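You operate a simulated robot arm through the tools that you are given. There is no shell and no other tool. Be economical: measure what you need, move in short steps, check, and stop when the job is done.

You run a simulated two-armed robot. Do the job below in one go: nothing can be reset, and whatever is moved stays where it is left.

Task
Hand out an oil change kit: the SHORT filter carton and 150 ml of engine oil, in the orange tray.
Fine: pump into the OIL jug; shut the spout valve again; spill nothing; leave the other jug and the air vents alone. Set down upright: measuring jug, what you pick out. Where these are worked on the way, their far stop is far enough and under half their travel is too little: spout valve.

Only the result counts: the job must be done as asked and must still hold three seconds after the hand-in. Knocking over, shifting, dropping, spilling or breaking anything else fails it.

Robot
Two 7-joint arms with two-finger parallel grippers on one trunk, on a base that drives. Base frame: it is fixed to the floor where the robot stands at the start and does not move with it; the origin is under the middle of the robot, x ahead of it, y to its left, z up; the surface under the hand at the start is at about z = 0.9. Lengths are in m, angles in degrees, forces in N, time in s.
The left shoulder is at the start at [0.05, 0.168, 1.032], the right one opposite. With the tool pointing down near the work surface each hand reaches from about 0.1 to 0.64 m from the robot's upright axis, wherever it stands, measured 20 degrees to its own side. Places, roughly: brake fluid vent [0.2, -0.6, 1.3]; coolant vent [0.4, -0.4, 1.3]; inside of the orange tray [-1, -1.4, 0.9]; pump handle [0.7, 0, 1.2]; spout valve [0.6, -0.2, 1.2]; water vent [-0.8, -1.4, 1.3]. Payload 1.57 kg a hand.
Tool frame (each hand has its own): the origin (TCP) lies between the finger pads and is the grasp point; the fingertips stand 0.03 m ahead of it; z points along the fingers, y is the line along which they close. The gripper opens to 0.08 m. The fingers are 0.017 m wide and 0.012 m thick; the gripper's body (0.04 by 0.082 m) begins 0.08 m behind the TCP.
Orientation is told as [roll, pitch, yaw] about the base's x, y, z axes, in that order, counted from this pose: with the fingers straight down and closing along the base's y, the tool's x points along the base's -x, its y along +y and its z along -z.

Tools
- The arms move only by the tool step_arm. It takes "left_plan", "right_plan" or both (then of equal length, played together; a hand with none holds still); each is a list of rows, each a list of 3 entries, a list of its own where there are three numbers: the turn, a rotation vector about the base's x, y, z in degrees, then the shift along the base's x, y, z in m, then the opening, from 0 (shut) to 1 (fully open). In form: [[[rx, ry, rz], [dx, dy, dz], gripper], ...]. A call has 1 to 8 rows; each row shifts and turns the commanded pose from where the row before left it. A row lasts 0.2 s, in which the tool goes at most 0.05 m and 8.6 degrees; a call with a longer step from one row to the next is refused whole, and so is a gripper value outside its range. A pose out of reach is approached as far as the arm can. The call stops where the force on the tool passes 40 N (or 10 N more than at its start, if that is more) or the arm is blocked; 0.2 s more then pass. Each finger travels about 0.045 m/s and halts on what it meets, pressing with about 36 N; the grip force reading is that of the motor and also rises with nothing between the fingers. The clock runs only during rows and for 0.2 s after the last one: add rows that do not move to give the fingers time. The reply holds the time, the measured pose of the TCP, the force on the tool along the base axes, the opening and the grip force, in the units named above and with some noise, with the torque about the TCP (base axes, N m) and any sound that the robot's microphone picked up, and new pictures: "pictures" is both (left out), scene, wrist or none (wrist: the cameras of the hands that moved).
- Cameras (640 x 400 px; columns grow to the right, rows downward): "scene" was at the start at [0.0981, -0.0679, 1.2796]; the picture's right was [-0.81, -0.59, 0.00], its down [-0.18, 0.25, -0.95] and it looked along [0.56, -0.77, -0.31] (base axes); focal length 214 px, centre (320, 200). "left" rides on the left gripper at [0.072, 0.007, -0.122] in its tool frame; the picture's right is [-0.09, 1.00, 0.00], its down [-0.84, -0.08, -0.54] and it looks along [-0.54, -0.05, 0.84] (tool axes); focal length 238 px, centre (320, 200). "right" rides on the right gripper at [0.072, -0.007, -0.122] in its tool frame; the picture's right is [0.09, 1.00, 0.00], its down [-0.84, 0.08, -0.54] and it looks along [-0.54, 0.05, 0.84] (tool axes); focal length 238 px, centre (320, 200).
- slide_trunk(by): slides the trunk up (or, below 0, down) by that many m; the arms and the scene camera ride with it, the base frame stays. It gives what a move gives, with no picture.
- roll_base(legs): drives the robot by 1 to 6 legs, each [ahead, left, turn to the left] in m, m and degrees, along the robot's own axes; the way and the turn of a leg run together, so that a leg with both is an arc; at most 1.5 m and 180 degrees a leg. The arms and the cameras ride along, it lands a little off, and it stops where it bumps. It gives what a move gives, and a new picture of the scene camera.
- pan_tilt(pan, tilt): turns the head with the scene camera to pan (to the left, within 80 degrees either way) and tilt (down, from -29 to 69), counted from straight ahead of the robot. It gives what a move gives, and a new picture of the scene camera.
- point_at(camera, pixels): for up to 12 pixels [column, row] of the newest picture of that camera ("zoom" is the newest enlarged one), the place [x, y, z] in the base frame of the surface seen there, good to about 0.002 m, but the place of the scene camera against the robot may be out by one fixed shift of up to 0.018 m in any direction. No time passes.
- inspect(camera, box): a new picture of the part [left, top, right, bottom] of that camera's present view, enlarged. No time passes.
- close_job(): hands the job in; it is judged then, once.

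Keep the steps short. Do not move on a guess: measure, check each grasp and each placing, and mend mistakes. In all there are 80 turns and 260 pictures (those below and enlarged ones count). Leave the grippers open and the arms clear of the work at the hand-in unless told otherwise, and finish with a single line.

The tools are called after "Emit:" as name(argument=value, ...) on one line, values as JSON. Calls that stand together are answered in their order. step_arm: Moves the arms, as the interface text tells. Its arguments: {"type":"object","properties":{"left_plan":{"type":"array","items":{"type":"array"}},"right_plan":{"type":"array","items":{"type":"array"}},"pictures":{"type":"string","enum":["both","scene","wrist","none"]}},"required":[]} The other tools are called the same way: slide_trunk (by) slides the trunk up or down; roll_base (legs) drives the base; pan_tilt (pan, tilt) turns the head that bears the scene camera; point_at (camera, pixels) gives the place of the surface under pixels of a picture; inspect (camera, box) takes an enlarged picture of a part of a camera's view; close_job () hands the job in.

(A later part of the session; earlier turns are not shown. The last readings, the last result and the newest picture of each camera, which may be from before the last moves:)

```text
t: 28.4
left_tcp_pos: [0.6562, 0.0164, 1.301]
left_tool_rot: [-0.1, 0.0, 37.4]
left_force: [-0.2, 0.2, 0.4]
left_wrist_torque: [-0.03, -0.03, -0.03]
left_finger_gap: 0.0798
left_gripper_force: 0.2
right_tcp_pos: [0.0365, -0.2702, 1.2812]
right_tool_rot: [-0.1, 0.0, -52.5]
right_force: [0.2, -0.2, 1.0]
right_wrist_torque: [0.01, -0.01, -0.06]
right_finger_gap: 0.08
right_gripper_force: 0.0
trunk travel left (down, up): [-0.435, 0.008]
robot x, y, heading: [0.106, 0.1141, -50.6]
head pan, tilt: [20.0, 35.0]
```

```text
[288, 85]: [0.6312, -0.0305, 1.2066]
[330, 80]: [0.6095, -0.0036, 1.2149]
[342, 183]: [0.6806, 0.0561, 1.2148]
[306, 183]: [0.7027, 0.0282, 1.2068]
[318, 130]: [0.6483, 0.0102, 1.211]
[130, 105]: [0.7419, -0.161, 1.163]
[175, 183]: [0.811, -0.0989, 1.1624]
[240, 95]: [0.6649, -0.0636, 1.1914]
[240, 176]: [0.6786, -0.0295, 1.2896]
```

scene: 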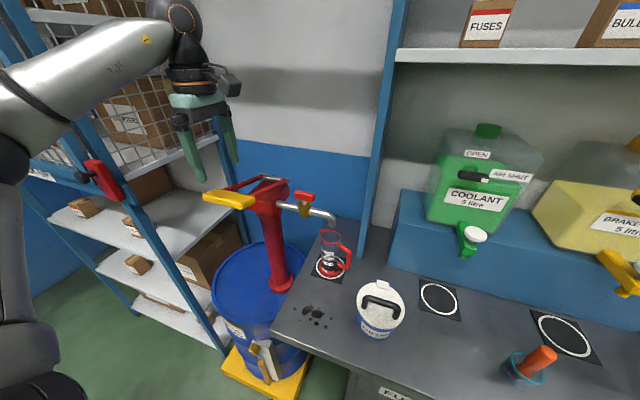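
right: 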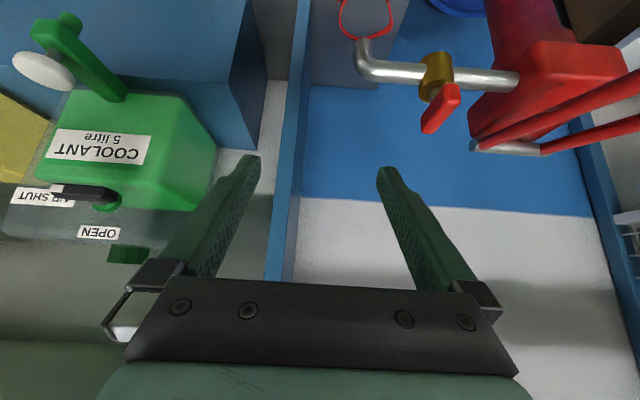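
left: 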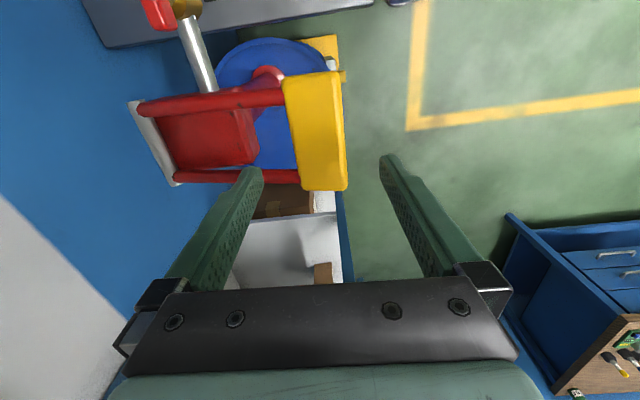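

Paddle centre ≈ (0.656, 0.013), top z 1.211, tilted ~13°. I'll tilt the tool to match, go down along its axis and grip.

Emit:
step_arm(left_plan=[[[4.85, 4.3, 0], [0.007, -0.01, 0], 1], [[4.85, 4.3, 0], [0.0075, -0.01, -0.002], 1], [[0, 0, 0], [-0.0049, 0.0055, -0.0318], 1], [[0, 0, 0], [-0.0049, 0.0055, -0.0318], 1], [[0, 0, 0], [-0.0049, 0.0055, -0.0318], 1], [[0, 0, 0], [0, 0, 0], 0], [[0, 0, 0], [0, 0, 0], 0], [[0, 0, 0], [0, 0, 0], 0]])

```text
t: 30.2
left_tcp_pos: [0.652, 0.0102, 1.2046]
left_tool_rot: [12.8, 0.9, 37.6]
left_force: [-0.5, -2.6, 0.5]
left_wrist_torque: [0.13, -0.03, 0.21]
left_finger_gap: 0.0506
left_gripper_force: 23.5
right_tcp_pos: [0.0362, -0.2727, 1.2804]
right_tool_rot: [0.0, 0.0, -52.5]
right_force: [-0.2, -0.3, 1.4]
right_wrist_torque: [0.01, -0.04, 0.01]
right_finger_gap: 0.0801
right_gripper_force: 0.0
trunk travel left (down, up): [-0.435, 0.008]
robot x, y, heading: [0.106, 0.1195, -50.8]
head pan, tilt: [20.0, 35.0]
```

scene: 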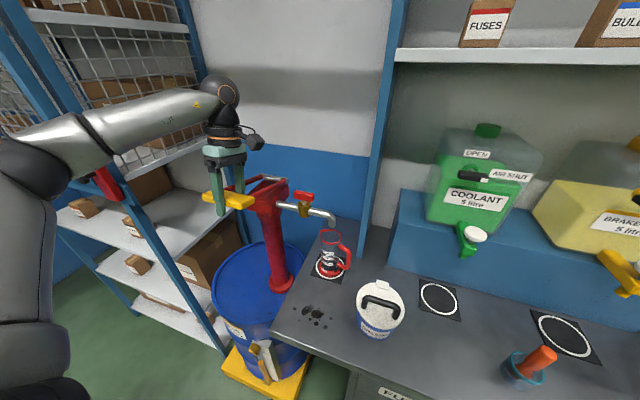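
left: 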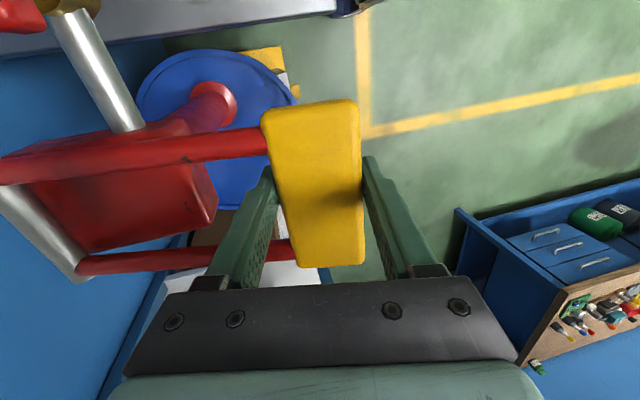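

Gripped (0.05 m). Start the down-stroke along the handle's arc, first 16°.

Emit:
step_arm(left_plan=[[[-6.0, -5.3, 0], [-0.0032, 0.0036, -0.0265], 0], [[-6.0, -5.3, 0], [-0.0007, 0.0008, -0.0269], 0]], pictures="scene")

Emit:
inspect(camera="scene", box=[280, 180, 380, 290])

```text
t: 30.8
left_tcp_pos: [0.6479, 0.0146, 1.1506]
left_tool_rot: [-3.2, -0.1, 37.7]
left_force: [1.0, 3.2, 2.5]
left_wrist_torque: [-0.53, 1.43, 0.78]
left_finger_gap: 0.0504
left_gripper_force: 44.9
right_tcp_pos: [0.0358, -0.2711, 1.2816]
right_tool_rot: [0.1, 0.0, -52.5]
right_force: [-0.1, -0.6, 0.0]
right_wrist_torque: [0.0, 0.02, -0.01]
right_finger_gap: 0.08
right_gripper_force: 0.0
trunk travel left (down, up): [-0.435, 0.008]
robot x, y, heading: [0.109, 0.1189, -50.7]
head pan, tilt: [20.0, 35.0]
```

scene: 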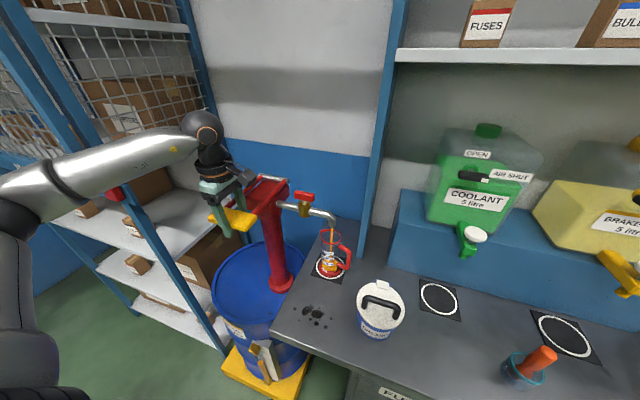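

```text
3.64 times, centred on (330, 235) of scene
```

zoom: 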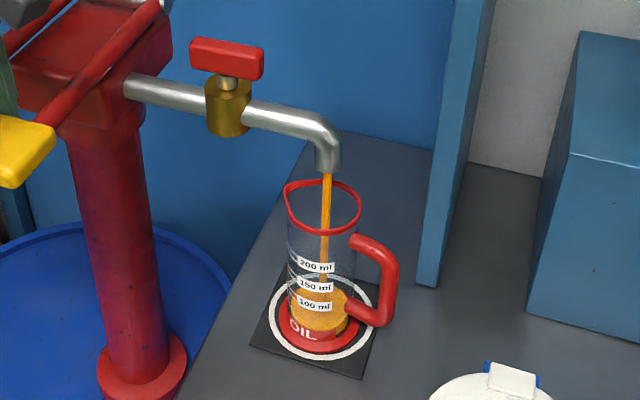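

Oil flows, right into the jug. I'll hold for a moment and read the level.

Emit:
step_arm(left_plan=[[[0, 0, 0], [0, 0, 0], 0], [[0, 0, 0], [0, 0, 0], 0]], pictures="none")

Emit:
inspect(camera="scene", box=[300, 215, 360, 290])

```text
t: 31.4
left_tcp_pos: [0.648, 0.0151, 1.1498]
left_tool_rot: [-3.2, -0.2, 37.6]
left_force: [1.8, 1.9, 3.5]
left_wrist_torque: [-0.48, 1.01, 1.27]
left_finger_gap: 0.0505
left_gripper_force: 45.6
right_tcp_pos: [0.0366, -0.2716, 1.2826]
right_tool_rot: [0.0, 0.0, -52.6]
right_force: [-0.6, 0.4, 0.2]
right_wrist_torque: [-0.04, -0.02, 0.02]
right_finger_gap: 0.08
right_gripper_force: 0.1
trunk travel left (down, up): [-0.435, 0.008]
robot x, y, heading: [0.1083, 0.1143, -50.5]
head pan, tilt: [20.0, 35.0]
```

```text
5.33 times, centred on (330, 252) of scene
```

zoom: 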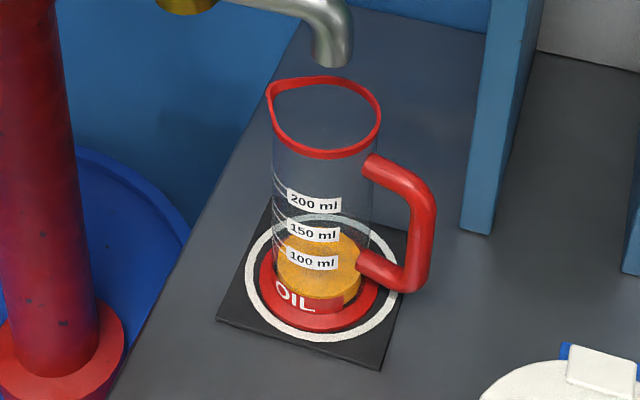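

Emit:
inspect(camera="scene", box=[318, 240, 350, 276])

```text
11.11 times, centred on (334, 258) of scene
```

zoom: 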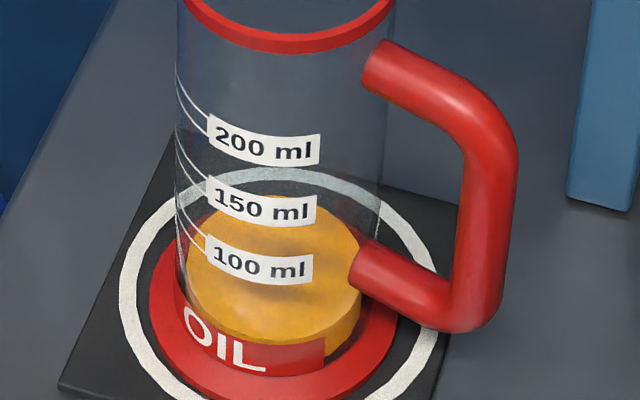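

About 40 ml so far. Continue 16° further down.

Emit:
step_arm(left_plan=[[[-6.0, -5.3, 0], [0.0018, -0.002, -0.0268], 0], [[-6.0, -5.3, 0], [0.0042, -0.0048, -0.0262], 0], [[0, 0, 0], [0, 0, 0], 0], [[0, 0, 0], [0, 0, 0], 0]], pictures="scene")

Emit:
inspect(camera="scene", box=[318, 240, 350, 276])

```text
t: 32.4
left_tcp_pos: [0.6521, 0.0091, 1.1018]
left_tool_rot: [-19.9, -1.4, 37.7]
left_force: [1.1, 8.8, 33.1]
left_wrist_torque: [0.34, 0.42, 0.76]
left_finger_gap: 0.0516
left_gripper_force: 45.0
right_tcp_pos: [0.0335, -0.2691, 1.2823]
right_tool_rot: [0.1, -0.3, -52.5]
right_force: [-0.2, -0.4, 0.6]
right_wrist_torque: [-0.01, -0.01, 0.01]
right_finger_gap: 0.0799
right_gripper_force: 0.1
trunk travel left (down, up): [-0.435, 0.008]
robot x, y, heading: [0.1075, 0.1132, -50.5]
head pan, tilt: [20.0, 35.0]
```

scene: 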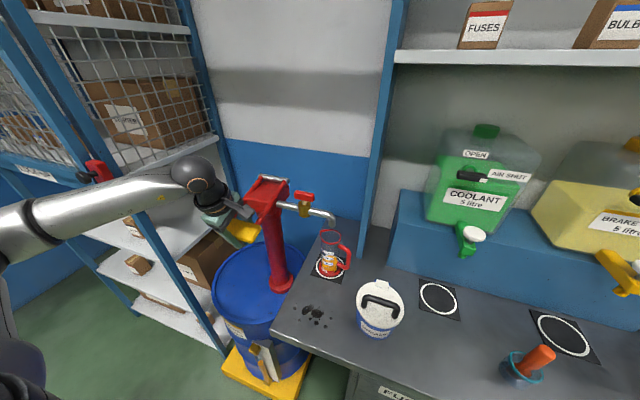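

```text
11.11 times, centred on (334, 258) of scene
```

zoom: 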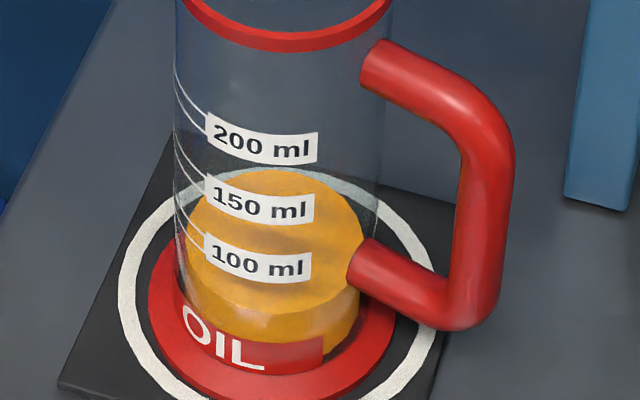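

Bottom stop reached, level ~60 ml. Return stroke up along the same arc.

Emit:
step_arm(left_plan=[[[6.0, 5.3, 0], [-0.0042, 0.0048, 0.0262], 0], [[6.0, 5.3, 0], [-0.0018, 0.002, 0.0268], 0], [[6.0, 5.3, 0], [0.0007, -0.0008, 0.0269], 0], [[6.0, 5.3, 0], [0.0032, -0.0036, 0.0265], 0]], pictures="scene")

Emit:
inspect(camera="scene", box=[318, 240, 350, 276])

```text
t: 33.4
left_tcp_pos: [0.6509, 0.0117, 1.1977]
left_tool_rot: [13.7, 1.0, 37.4]
left_force: [-16.5, 3.7, -30.1]
left_wrist_torque: [0.49, 0.02, 0.85]
left_finger_gap: 0.0506
left_gripper_force: 44.9
right_tcp_pos: [0.0368, -0.2706, 1.2804]
right_tool_rot: [-0.1, 0.0, -52.5]
right_force: [-0.3, 0.5, -0.4]
right_wrist_torque: [-0.03, 0.01, 0.0]
right_finger_gap: 0.0801
right_gripper_force: 0.0
trunk travel left (down, up): [-0.435, 0.008]
robot x, y, heading: [0.1072, 0.1129, -50.6]
head pan, tilt: [20.0, 35.0]
```

scene: 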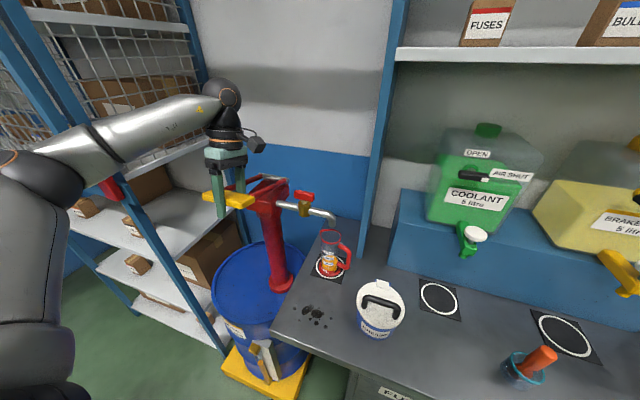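

```text
11.11 times, centred on (334, 258) of scene
```

zoom: 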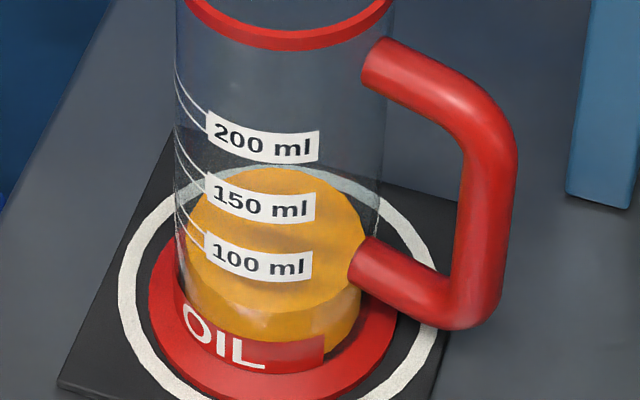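

Top stop reached; level unchanged. Second full down-stroke.

Emit:
step_arm(left_plan=[[[-6.0, -5.3, 0], [-0.0032, 0.0036, -0.0265], 0], [[-6.0, -5.3, 0], [-0.0007, 0.0008, -0.0269], 0], [[-6.0, -5.3, 0], [0.0018, -0.002, -0.0268], 0], [[-5.0, -4.4, 0], [0.0035, -0.004, -0.0215], 0], [[0, 0, 0], [0, 0, 0], 0], [[0, 0, 0], [0, 0, 0], 0]], pictures="scene")

Emit:
inspect(camera="scene", box=[318, 240, 350, 276])

```text
t: 34.8
left_tcp_pos: [0.6522, 0.0108, 1.1037]
left_tool_rot: [-18.1, -1.3, 37.6]
left_force: [-9.5, 8.1, 23.0]
left_wrist_torque: [-0.32, 1.25, 0.5]
left_finger_gap: 0.0511
left_gripper_force: 45.5
right_tcp_pos: [0.0339, -0.2697, 1.2813]
right_tool_rot: [0.1, -0.2, -52.5]
right_force: [0.4, 0.1, 0.2]
right_wrist_torque: [-0.02, -0.01, 0.0]
right_finger_gap: 0.0797
right_gripper_force: 0.0
trunk travel left (down, up): [-0.435, 0.008]
robot x, y, heading: [0.1085, 0.1175, -50.6]
head pan, tilt: [20.0, 35.0]
```

scene: 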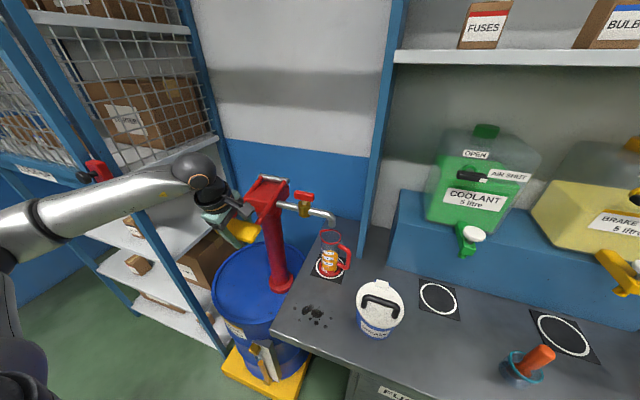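

```text
11.11 times, centred on (334, 258) of scene
```

zoom: 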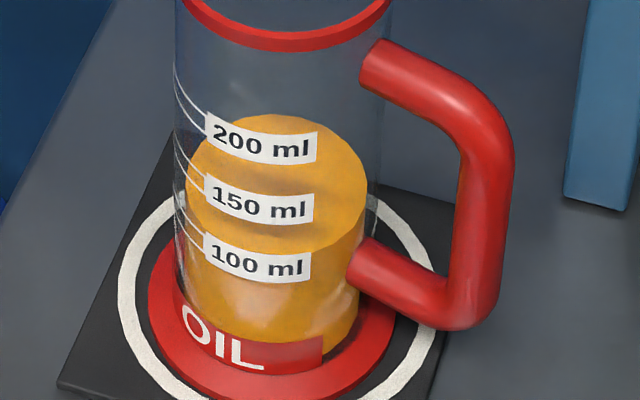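

Each full stroke gives ~50 ml; the level now stands at the 100 ml line. One more full stroke up and down.

Emit:
step_arm(left_plan=[[[5.0, 4.4, 0], [-0.0035, 0.004, 0.0215], 0], [[6.0, 5.3, 0], [-0.0018, 0.002, 0.0268], 0], [[6.0, 5.3, 0], [0.0007, -0.0008, 0.0269], 0], [[6.0, 5.3, 0], [0.0032, -0.0036, 0.0265], 0], [[0, 0, 0], [0, 0, 0], 0]], pictures="none")

Emit:
step_arm(left_plan=[[[-6.0, -5.3, 0], [-0.0032, 0.0036, -0.0265], 0], [[-6.0, -5.3, 0], [-0.0007, 0.0008, -0.0269], 0], [[-6.0, -5.3, 0], [0.0018, -0.002, -0.0268], 0], [[0, 0, 0], [0, 0, 0], 0], [[0, 0, 0], [0, 0, 0], 0]], pictures="scene")

Emit:
inspect(camera="scene", box=[318, 240, 350, 276])

```text
t: 36.0
left_tcp_pos: [0.6507, 0.0115, 1.1989]
left_tool_rot: [13.3, 0.9, 37.4]
left_force: [-17.2, 7.7, -30.1]
left_wrist_torque: [0.51, -0.02, 0.82]
left_finger_gap: 0.0506
left_gripper_force: 44.7
right_tcp_pos: [0.0368, -0.2709, 1.2807]
right_tool_rot: [0.0, -0.1, -52.5]
right_force: [0.0, 0.3, 0.1]
right_wrist_torque: [0.01, 0.02, -0.03]
right_finger_gap: 0.0801
right_gripper_force: 0.1
trunk travel left (down, up): [-0.435, 0.008]
robot x, y, heading: [0.1047, 0.1158, -50.8]
head pan, tilt: [20.0, 35.0]
```

```text
t: 37.2
left_tcp_pos: [0.6511, 0.0137, 1.1245]
left_tool_rot: [-11.3, -0.8, 37.7]
left_force: [1.6, 5.9, 4.7]
left_wrist_torque: [-0.61, 0.98, 1.0]
left_finger_gap: 0.0506
left_gripper_force: 44.8
right_tcp_pos: [0.0367, -0.272, 1.2815]
right_tool_rot: [0.0, -0.1, -52.6]
right_force: [-0.4, 0.7, -0.6]
right_wrist_torque: [0.0, 0.02, -0.01]
right_finger_gap: 0.08
right_gripper_force: 0.0
trunk travel left (down, up): [-0.435, 0.008]
robot x, y, heading: [0.1065, 0.1157, -50.9]
head pan, tilt: [20.0, 35.0]
```

scene: 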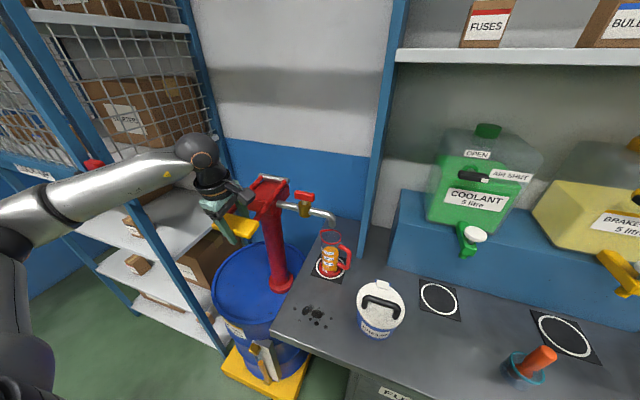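

```text
11.11 times, centred on (334, 258) of scene
```

zoom: 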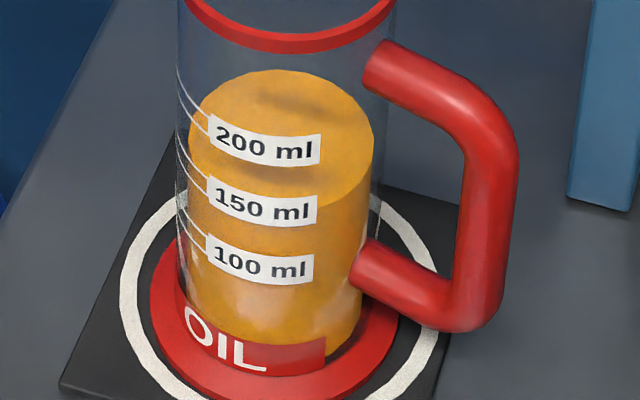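

Emit:
inspect(camera="scene", box=[326, 244, 342, 264])

```text
16.00 times, centred on (334, 254) of scene
```

zoom: 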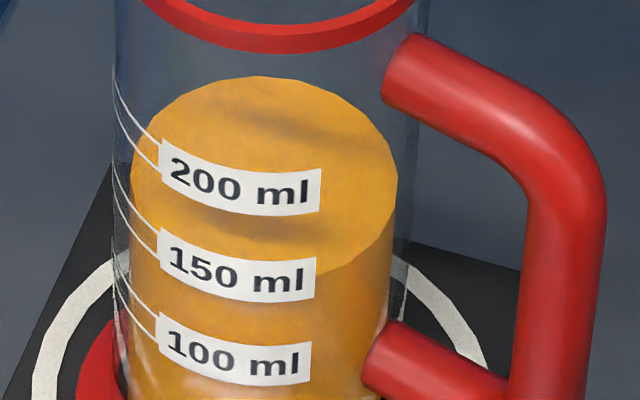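

Emit:
point_at(camera="zoom", pixels=[[260, 120], [300, 150], [200, 130], [340, 220], [165, 160], [165, 248], [165, 335], [315, 192], [312, 278], [305, 365], [140, 135], [137, 228]])

```text
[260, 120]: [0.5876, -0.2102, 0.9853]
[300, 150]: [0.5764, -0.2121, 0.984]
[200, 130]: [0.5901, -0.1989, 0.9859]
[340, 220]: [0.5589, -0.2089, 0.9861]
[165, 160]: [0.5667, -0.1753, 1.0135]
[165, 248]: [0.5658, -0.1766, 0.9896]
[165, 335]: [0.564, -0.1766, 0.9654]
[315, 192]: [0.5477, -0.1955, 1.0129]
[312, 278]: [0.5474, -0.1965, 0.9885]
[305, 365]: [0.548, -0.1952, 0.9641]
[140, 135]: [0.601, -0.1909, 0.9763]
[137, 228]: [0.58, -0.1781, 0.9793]
```

Measured: label 150 sits at z 0.989, oil at 0.985 → ~142 ml. The remaining bit of this stroke to the stop gives the rest.

Emit:
step_arm(left_plan=[[[-2.5, -2.2, 0], [0.0016, -0.0018, -0.0108], 0], [[-2.5, -2.2, 0], [0.0019, -0.0022, -0.0107], 0], [[0, 0, 0], [0, 0, 0], 0], [[0, 0, 0], [0, 0, 0], 0], [[0, 0, 0], [0, 0, 0], 0]], pictures="scene")

Emit:
inspect(camera="scene", box=[326, 244, 342, 264])

Emit:
point_at(camera="zoom", pixels=[[260, 120], [300, 150], [200, 120], [340, 210], [250, 100], [320, 120], [165, 160], [165, 248], [165, 335], [315, 192], [312, 278], [305, 365]])

```text
t: 38.4
left_tcp_pos: [0.6523, 0.0103, 1.1057]
left_tool_rot: [-18.2, -1.3, 37.7]
left_force: [1.1, 11.1, 23.3]
left_wrist_torque: [0.47, 0.25, 0.66]
left_finger_gap: 0.0509
left_gripper_force: 45.2
right_tcp_pos: [0.0348, -0.2697, 1.2811]
right_tool_rot: [0.1, -0.2, -52.6]
right_force: [0.1, -0.3, 0.0]
right_wrist_torque: [-0.02, 0.01, 0.01]
right_finger_gap: 0.0799
right_gripper_force: 0.1
trunk travel left (down, up): [-0.435, 0.008]
robot x, y, heading: [0.1056, 0.1129, -50.7]
head pan, tilt: [20.0, 35.0]
```

scene: 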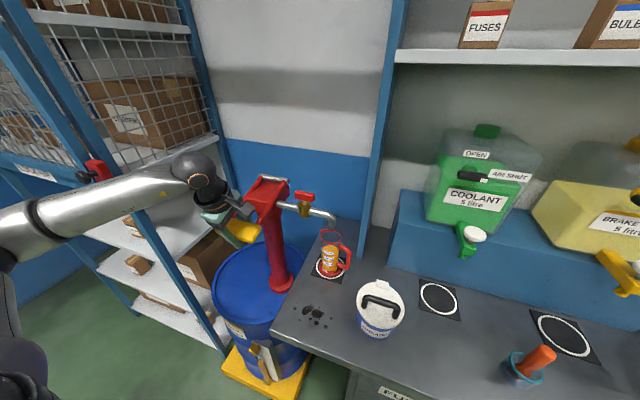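

```text
16.00 times, centred on (334, 254) of scene
```

zoom: 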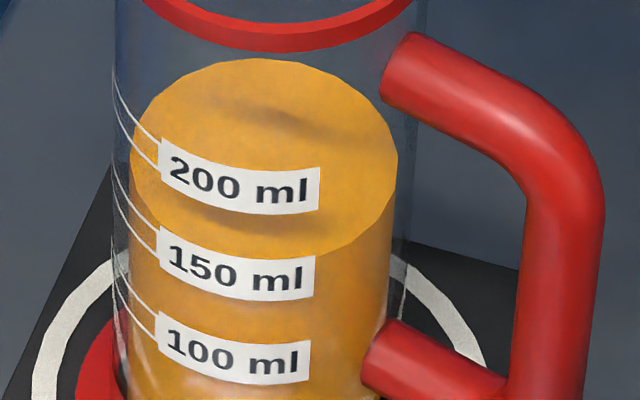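

```text
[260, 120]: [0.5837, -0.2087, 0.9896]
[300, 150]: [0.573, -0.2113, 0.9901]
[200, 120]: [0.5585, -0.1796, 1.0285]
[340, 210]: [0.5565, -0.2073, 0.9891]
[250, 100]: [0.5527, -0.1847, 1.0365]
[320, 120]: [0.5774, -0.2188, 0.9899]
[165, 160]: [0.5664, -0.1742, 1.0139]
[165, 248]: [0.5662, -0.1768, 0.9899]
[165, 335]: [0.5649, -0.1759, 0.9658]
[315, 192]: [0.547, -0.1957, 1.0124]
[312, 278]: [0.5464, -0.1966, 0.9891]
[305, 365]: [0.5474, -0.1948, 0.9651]
```

Exactly 150 ml. Release the handle and back off along the tool axis.

Emit:
step_arm(left_plan=[[[0, 0, 0], [0, 0, 0], 1], [[0, 0, 0], [0, 0, 0], 1], [[0, 0, 0], [0, 0, 0], 1], [[0, 0, 0], [-0.008, 0.009, 0.038], 1], [[0, 0, 0], [-0.008, 0.009, 0.038], 1], [[5, 4.4, 0], [0, 0, 0.045], 1], [[5, 4.4, 0], [0, 0, 0.045], 1], [[3.6, 3.2, 0], [0, 0, 0.03], 1]], pictures="scene")

```text
t: 39.5
left_tcp_pos: [0.6459, 0.0115, 1.1611]
left_tool_rot: [-19.1, -1.0, 38.0]
left_force: [13.9, -18.3, -1.6]
left_wrist_torque: [0.75, 0.53, 0.23]
left_finger_gap: 0.0799
left_gripper_force: 0.1
right_tcp_pos: [0.0367, -0.2747, 1.2813]
right_tool_rot: [0.0, 0.2, -52.7]
right_force: [-0.6, 0.5, 0.4]
right_wrist_torque: [-0.04, -0.01, 0.01]
right_finger_gap: 0.08
right_gripper_force: 0.0
trunk travel left (down, up): [-0.435, 0.008]
robot x, y, heading: [0.1105, 0.1161, -50.7]
head pan, tilt: [20.0, 35.0]
stopped in row 5 (left hand): the force on the tool passed its limit at 89 N (the readings are from after the stop); the commanded pose is now the measured one
```

scene: 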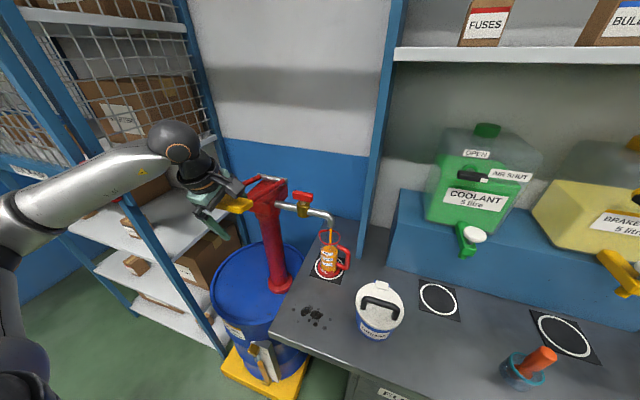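

The handle came back up and touched the fingers; there's a stream. Check the level and the hand.

Emit:
inspect(camera="scene", box=[326, 244, 342, 264])

Emit:
point_at(camera="zoom", pixels=[[260, 120], [300, 150], [340, 210], [320, 120], [165, 248], [312, 278]])

Emit:
inspect(camera="scene", box=[150, 120, 350, 260])

Emit:
inspect(camera="left", box=[0, 0, 640, 400])

```text
16.00 times, centred on (334, 254) of scene
```

zoom: 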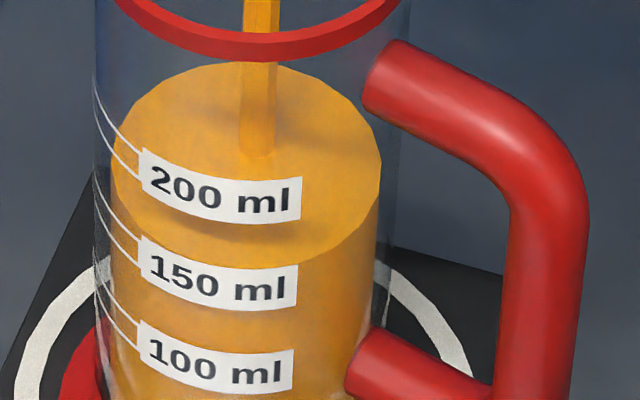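

```text
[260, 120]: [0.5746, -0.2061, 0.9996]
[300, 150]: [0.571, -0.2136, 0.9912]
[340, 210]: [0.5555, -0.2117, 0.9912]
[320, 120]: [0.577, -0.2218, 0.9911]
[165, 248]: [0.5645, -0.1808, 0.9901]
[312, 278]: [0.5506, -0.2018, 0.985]
```

```text
2.86 times, centred on (250, 190) of scene
```

zoom: 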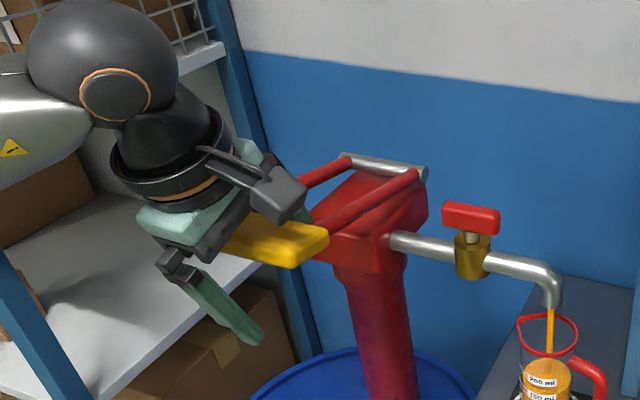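

```text
1.00 times, centred on (320, 200) of left (not enlarged: the box is as wide or as high as the picture)
```

zoom: 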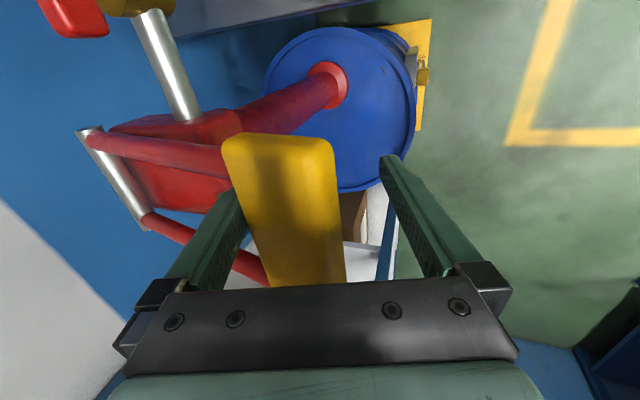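

The inner finger is against the paddle's inner edge. I'll shift the hand ~12 mm toward the pump to free it and level the tool, without pressing down.

Emit:
step_arm(left_plan=[[[0, 0, 0], [0.004, -0.005, 0.001], 1], [[3.5, 3.1, 0], [0.004, -0.005, 0.001], 1], [[3.5, 3.1, 0], [0, 0, 0.001], 1]], pictures="both")

Emit:
inspect(camera="scene", box=[326, 244, 342, 264])

Emit:
point_at(camera="zoom", pixels=[[290, 110], [300, 150], [340, 210], [320, 120], [165, 255], [290, 285]])

Emit:
point_at(camera="left", pixels=[[290, 150], [290, 200], [290, 260], [250, 200], [320, 200]])

```text
t: 40.3
left_tcp_pos: [0.6518, 0.0074, 1.1631]
left_tool_rot: [-9.3, -0.6, 37.8]
left_force: [-0.3, -0.5, 0.3]
left_wrist_torque: [0.0, 0.03, 0.0]
left_finger_gap: 0.0802
left_gripper_force: 0.0
right_tcp_pos: [0.0363, -0.2727, 1.2819]
right_tool_rot: [0.1, 0.1, -52.5]
right_force: [0.0, 0.1, 0.6]
right_wrist_torque: [-0.02, 0.01, 0.03]
right_finger_gap: 0.08
right_gripper_force: 0.1
trunk travel left (down, up): [-0.435, 0.008]
robot x, y, heading: [0.1085, 0.112, -50.9]
head pan, tilt: [20.0, 35.0]
```

scene: 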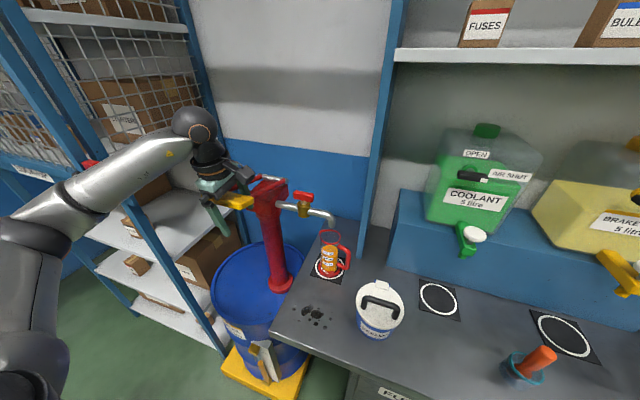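
left: 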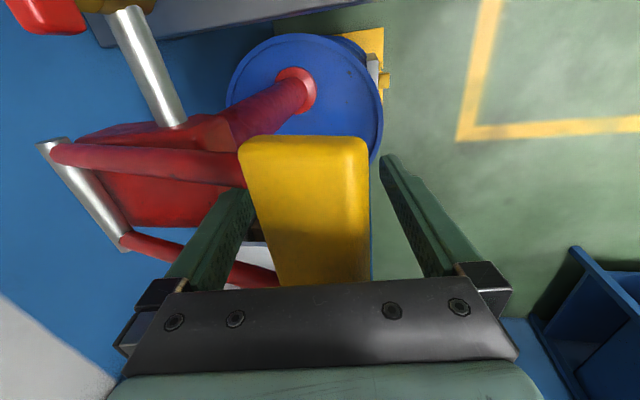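

```text
16.00 times, centred on (334, 254) of scene
```

zoom: 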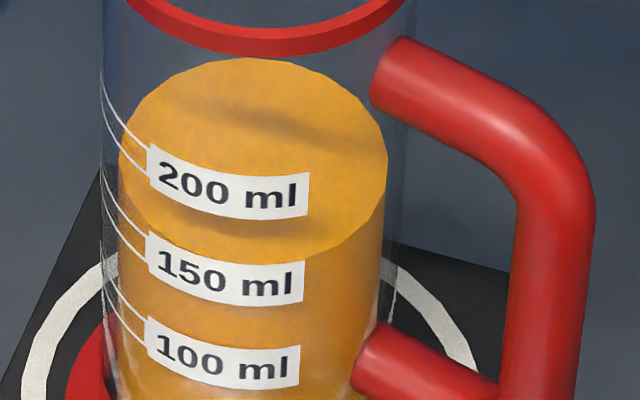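

```text
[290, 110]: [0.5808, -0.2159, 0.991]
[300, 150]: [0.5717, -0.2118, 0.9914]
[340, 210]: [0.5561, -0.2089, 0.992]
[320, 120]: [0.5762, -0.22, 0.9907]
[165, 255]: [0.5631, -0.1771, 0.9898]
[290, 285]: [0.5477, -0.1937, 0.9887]
```

```text
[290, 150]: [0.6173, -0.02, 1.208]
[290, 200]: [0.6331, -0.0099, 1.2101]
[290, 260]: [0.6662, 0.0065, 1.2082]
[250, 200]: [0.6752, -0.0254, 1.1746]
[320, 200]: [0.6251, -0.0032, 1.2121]
```

Free, ~153–154 ml, paddle at its top stop. Lift out along the tool axis.

Emit:
step_arm(left_plan=[[[0, 0, 0], [0.0033, -0.0037, 0.002], 1], [[0, 0, 0], [-0.003, 0.0035, 0.03], 1], [[0, 0, 0], [-0.003, 0.0035, 0.03], 1], [[0, 0, 0], [-0.003, 0.0035, 0.03], 1], [[3.5, 3.1, 0], [0, 0, 0.03], 1], [[3.5, 3.1, 0], [0, 0, 0.01], 1]], pictures="both")

Emit:
inspect(camera="scene", box=[326, 244, 342, 264])

Emit:
point_at(camera="zoom", pixels=[[290, 110], [300, 150], [260, 110], [340, 210], [320, 120], [165, 255], [290, 280]])

```text
t: 41.7
left_tcp_pos: [0.6452, 0.0132, 1.2967]
left_tool_rot: [-0.1, 0.2, 37.9]
left_force: [-0.7, -0.2, -0.6]
left_wrist_torque: [0.04, -0.01, 0.0]
left_finger_gap: 0.08
left_gripper_force: 0.0
right_tcp_pos: [0.0355, -0.2727, 1.2812]
right_tool_rot: [0.1, 0.0, -52.5]
right_force: [0.8, 0.3, 1.2]
right_wrist_torque: [0.02, 0.02, -0.03]
right_finger_gap: 0.0804
right_gripper_force: 0.0
trunk travel left (down, up): [-0.435, 0.008]
robot x, y, heading: [0.1111, 0.1185, -50.7]
head pan, tilt: [20.0, 35.0]
```

scene: 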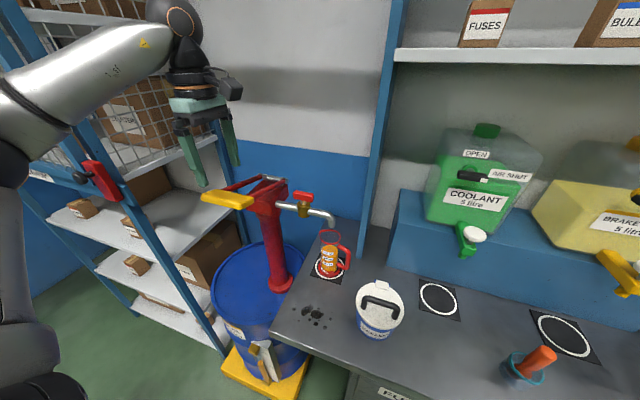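
left: 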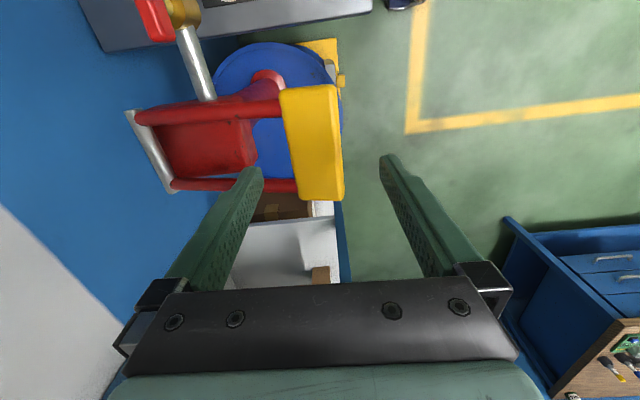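

```text
16.00 times, centred on (334, 254) of scene
```

zoom: 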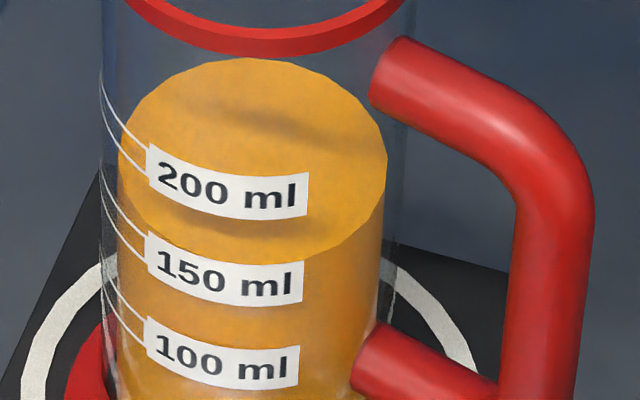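

```text
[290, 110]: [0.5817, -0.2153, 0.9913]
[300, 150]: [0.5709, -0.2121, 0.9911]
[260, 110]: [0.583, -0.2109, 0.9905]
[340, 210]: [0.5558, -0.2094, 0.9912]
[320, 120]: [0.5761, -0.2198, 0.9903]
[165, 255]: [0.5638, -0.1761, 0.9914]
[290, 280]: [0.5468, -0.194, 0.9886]
```

~152 ml, good. Now return over the valve and grip the bar.

Emit:
step_arm(left_plan=[[[0, 0, 0], [-0.0033, -0.043, 0.002], 1], [[0, 0, 0], [-0.0033, -0.043, 0], 1], [[0, 0, 0], [-0.0033, -0.043, 0], 1], [[0, 0, 0], [-0.0033, -0.0425, 0], 1], [[0, 0, 0], [0, 0, -0.035], 1]], pictures="wrist")

Emit:
point_at(camera="left", pixels=[[314, 105], [316, 125], [318, 140], [320, 155]])

```text
t: 42.9
left_tcp_pos: [0.6354, -0.1593, 1.2632]
left_tool_rot: [-0.1, 0.3, 37.9]
left_force: [-0.5, -0.1, 0.6]
left_wrist_torque: [0.03, 0.05, 0.02]
left_finger_gap: 0.0801
left_gripper_force: 0.0
right_tcp_pos: [0.0372, -0.2705, 1.2815]
right_tool_rot: [-0.1, 0.0, -52.5]
right_force: [-0.7, 0.5, -0.7]
right_wrist_torque: [-0.01, 0.03, 0.06]
right_finger_gap: 0.0803
right_gripper_force: 0.1
trunk travel left (down, up): [-0.435, 0.008]
robot x, y, heading: [0.1087, 0.1125, -51.0]
head pan, tilt: [20.0, 35.0]
```

left: 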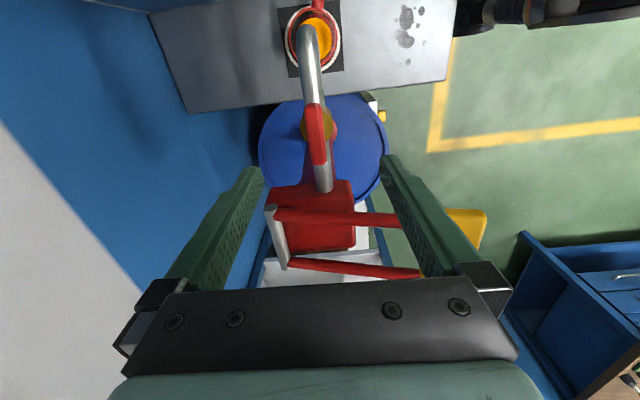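

```text
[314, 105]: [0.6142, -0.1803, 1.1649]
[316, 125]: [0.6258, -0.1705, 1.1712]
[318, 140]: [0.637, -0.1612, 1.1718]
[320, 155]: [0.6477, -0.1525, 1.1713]
```

Emit:
step_arm(left_plan=[[[0, 0, 0], [-0.002, -0.003, -0.04], 1], [[0, 0, 0], [0, 0, -0.041], 1], [[0, 0, 0], [0, 0, 0], 0], [[0, 0, 0], [0, 0, 0], 0], [[0, 0, 0], [0, 0, 0], 0], [[0, 0, 0], [0, 0, 0], 0]], pictures="wrist")

Emit:
step_arm(left_plan=[[[0, 0, -8.2], [0, 0, 0], 0], [[0, 0, -8.2], [0, 0, 0], 0], [[0, 0, -8.2], [0, 0, 0], 0], [[0, 0, -8.2], [0, 0, 0], 0], [[0, 0, -8.2], [0, 0, 0], 0], [[0, 0, -8.2], [0, 0, 0], 0]], pictures="wrist")

```text
t: 44.3
left_tcp_pos: [0.6317, -0.1658, 1.1826]
left_tool_rot: [-0.4, 0.2, 37.8]
left_force: [7.5, -10.9, 1.0]
left_wrist_torque: [0.11, -0.06, 0.01]
left_finger_gap: 0.016
left_gripper_force: 14.7
right_tcp_pos: [0.0383, -0.2741, 1.2804]
right_tool_rot: [0.1, 0.1, -52.5]
right_force: [-0.2, 0.1, -0.1]
right_wrist_torque: [0.03, 0.0, -0.02]
right_finger_gap: 0.0798
right_gripper_force: 0.0
trunk travel left (down, up): [-0.435, 0.008]
robot x, y, heading: [0.1111, 0.1141, -50.9]
head pan, tilt: [20.0, 35.0]
```

left: 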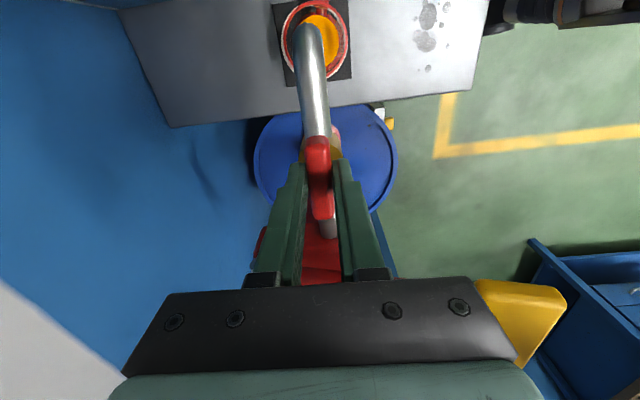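

```text
t: 45.7
left_tcp_pos: [0.6324, -0.1633, 1.1822]
left_tool_rot: [-0.2, 0.1, -11.5]
left_force: [12.9, -7.1, 11.4]
left_wrist_torque: [0.22, 0.1, -0.03]
left_finger_gap: 0.0159
left_gripper_force: 31.3
right_tcp_pos: [0.0368, -0.2736, 1.2799]
right_tool_rot: [0.1, 0.0, -52.6]
right_force: [-0.1, 0.1, -0.9]
right_wrist_torque: [-0.02, -0.01, 0.01]
right_finger_gap: 0.0802
right_gripper_force: 0.1
trunk travel left (down, up): [-0.435, 0.008]
robot x, y, heading: [0.1071, 0.114, -50.7]
head pan, tilt: [20.0, 35.0]
```

left: 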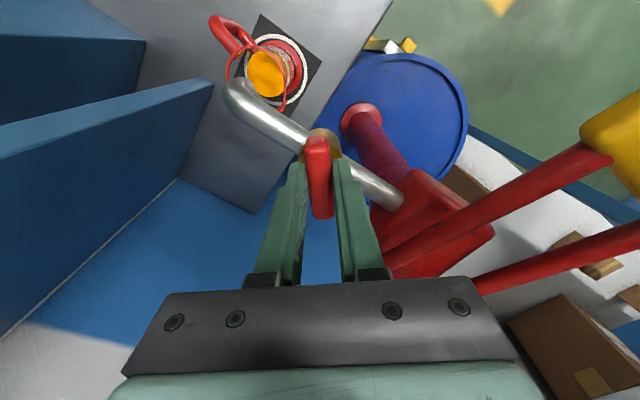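

Emit:
step_arm(left_plan=[[[0, 0, -8.2], [0, 0, 0], 0], [[0, 0, -8.2], [0, 0, 0], 0], [[0, 0, -8.2], [0, 0, 0], 0], [[0, 0, -8.2], [0, 0, 0], 0], [[0, 0, -8.2], [0, 0, 0], 0], [[0, 0, -1.5], [0, 0, 0], 0]], pictures="wrist")

```text
t: 47.1
left_tcp_pos: [0.6337, -0.1609, 1.1816]
left_tool_rot: [0.0, 0.1, -53.6]
left_force: [15.4, 5.5, 13.5]
left_wrist_torque: [-0.04, -0.5, 0.68]
left_finger_gap: 0.0166
left_gripper_force: 32.1
right_tcp_pos: [0.0366, -0.2712, 1.2822]
right_tool_rot: [-0.1, 0.0, -52.5]
right_force: [0.1, 0.2, -0.2]
right_wrist_torque: [0.01, 0.02, -0.03]
right_finger_gap: 0.0801
right_gripper_force: 0.0
trunk travel left (down, up): [-0.435, 0.008]
robot x, y, heading: [0.1105, 0.1164, -50.8]
head pan, tilt: [20.0, 35.0]
```

left: 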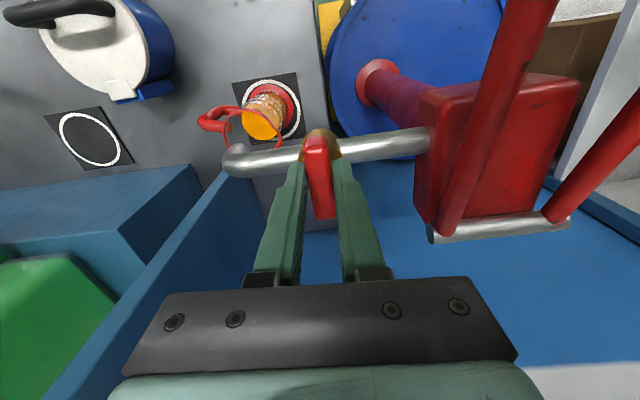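

The torque shows the shut stop. Release, lift, and back away; then measure the jug.

Emit:
step_arm(left_plan=[[[0, 0, 0], [0, 0, 0], 1], [[0, 0, 0], [0, 0, 0], 1], [[0, 0, 0], [0, 0, 0], 1], [[0, 0, 0], [0, 0, 0.04], 1], [[0, 0, 0], [0, 0, 0.04], 1], [[0, 0, 0], [-0.02, 0.025, 0.03], 1], [[0, 0, 0], [-0.03, 0.038, 0], 1], [[0, 0, 0], [-0.03, 0.038, 0], 1]], pictures="both")

Emit:
inspect(camera="scene", box=[300, 215, 364, 285])

Emit:
inspect(camera="left", box=[220, 60, 380, 200])

```text
t: 48.9
left_tcp_pos: [0.5505, -0.059, 1.2933]
left_tool_rot: [-0.2, 0.1, -53.9]
left_force: [0.2, -0.4, -0.3]
left_wrist_torque: [-0.01, 0.01, -0.04]
left_finger_gap: 0.08
left_gripper_force: 0.0
right_tcp_pos: [0.036, -0.2719, 1.2806]
right_tool_rot: [0.0, -0.1, -52.5]
right_force: [0.1, -0.2, -0.5]
right_wrist_torque: [-0.04, -0.03, 0.0]
right_finger_gap: 0.0797
right_gripper_force: 0.1
trunk travel left (down, up): [-0.435, 0.008]
robot x, y, heading: [0.1069, 0.1136, -50.6]
head pan, tilt: [20.0, 35.0]
```

scene: 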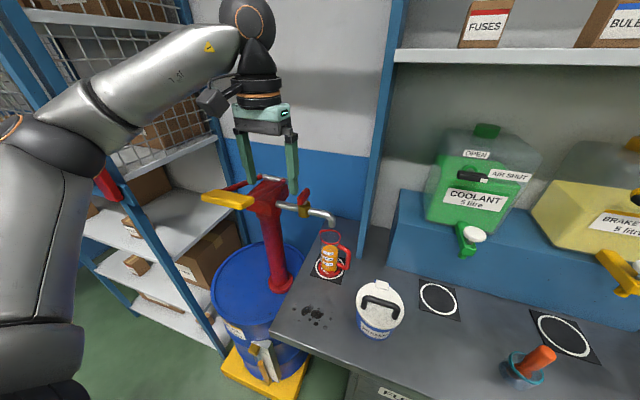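
left: 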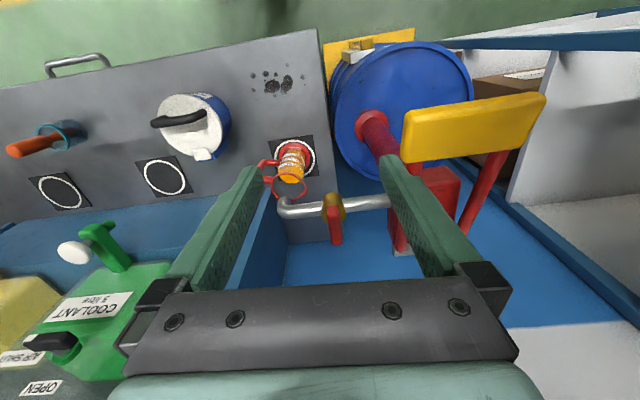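

```text
5.71 times, centred on (332, 250) of scene
```

zoom: 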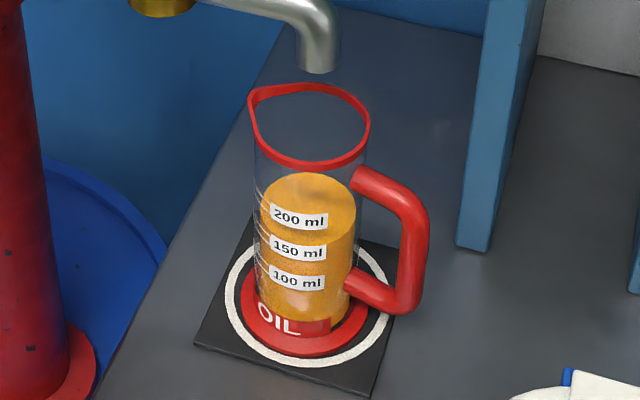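

```text
2.86 times, centred on (300, 130) of left
```

zoom: 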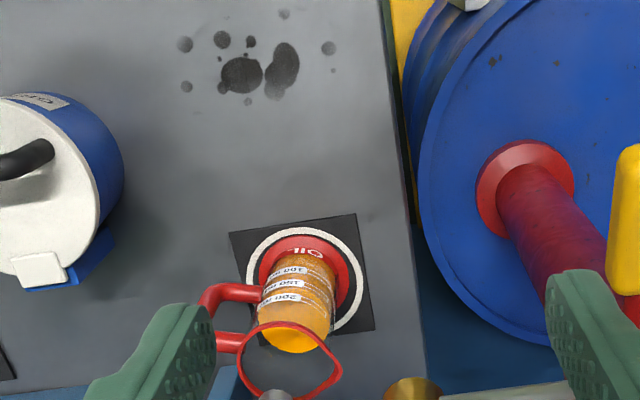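

Emit:
point_at(camera="zoom", pixels=[[212, 292], [205, 300], [240, 292], [240, 342], [240, 350], [338, 368], [290, 324], [300, 232], [295, 260], [270, 300], [375, 330], [230, 232]])

Emit:
point_at(camera="scene", pixels=[[350.4, 257], [347.8, 247.6], [347.5, 268.5], [319.8, 231.8], [340.4, 237], [330.2, 243.7], [328.5, 230.2], [338.5, 246], [338, 264], [331, 276], [388, 315], [360, 300]])

```text
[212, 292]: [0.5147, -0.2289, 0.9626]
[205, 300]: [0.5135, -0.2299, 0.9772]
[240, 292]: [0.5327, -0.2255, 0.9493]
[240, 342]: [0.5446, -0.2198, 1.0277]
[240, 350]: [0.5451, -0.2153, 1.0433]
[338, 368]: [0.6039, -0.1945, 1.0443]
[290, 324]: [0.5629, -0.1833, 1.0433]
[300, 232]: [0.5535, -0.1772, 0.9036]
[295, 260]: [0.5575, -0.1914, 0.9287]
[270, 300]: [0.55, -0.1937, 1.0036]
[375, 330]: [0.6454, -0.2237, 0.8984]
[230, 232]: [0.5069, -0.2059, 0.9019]
```

```text
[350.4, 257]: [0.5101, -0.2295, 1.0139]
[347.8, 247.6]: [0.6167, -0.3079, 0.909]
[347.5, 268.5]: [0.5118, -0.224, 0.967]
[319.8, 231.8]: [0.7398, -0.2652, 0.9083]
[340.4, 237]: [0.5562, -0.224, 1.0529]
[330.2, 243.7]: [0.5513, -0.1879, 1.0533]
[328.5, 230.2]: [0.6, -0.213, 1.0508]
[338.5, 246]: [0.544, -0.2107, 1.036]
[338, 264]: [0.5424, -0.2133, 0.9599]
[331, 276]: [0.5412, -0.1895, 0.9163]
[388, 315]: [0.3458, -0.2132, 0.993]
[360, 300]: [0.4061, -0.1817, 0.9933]
```

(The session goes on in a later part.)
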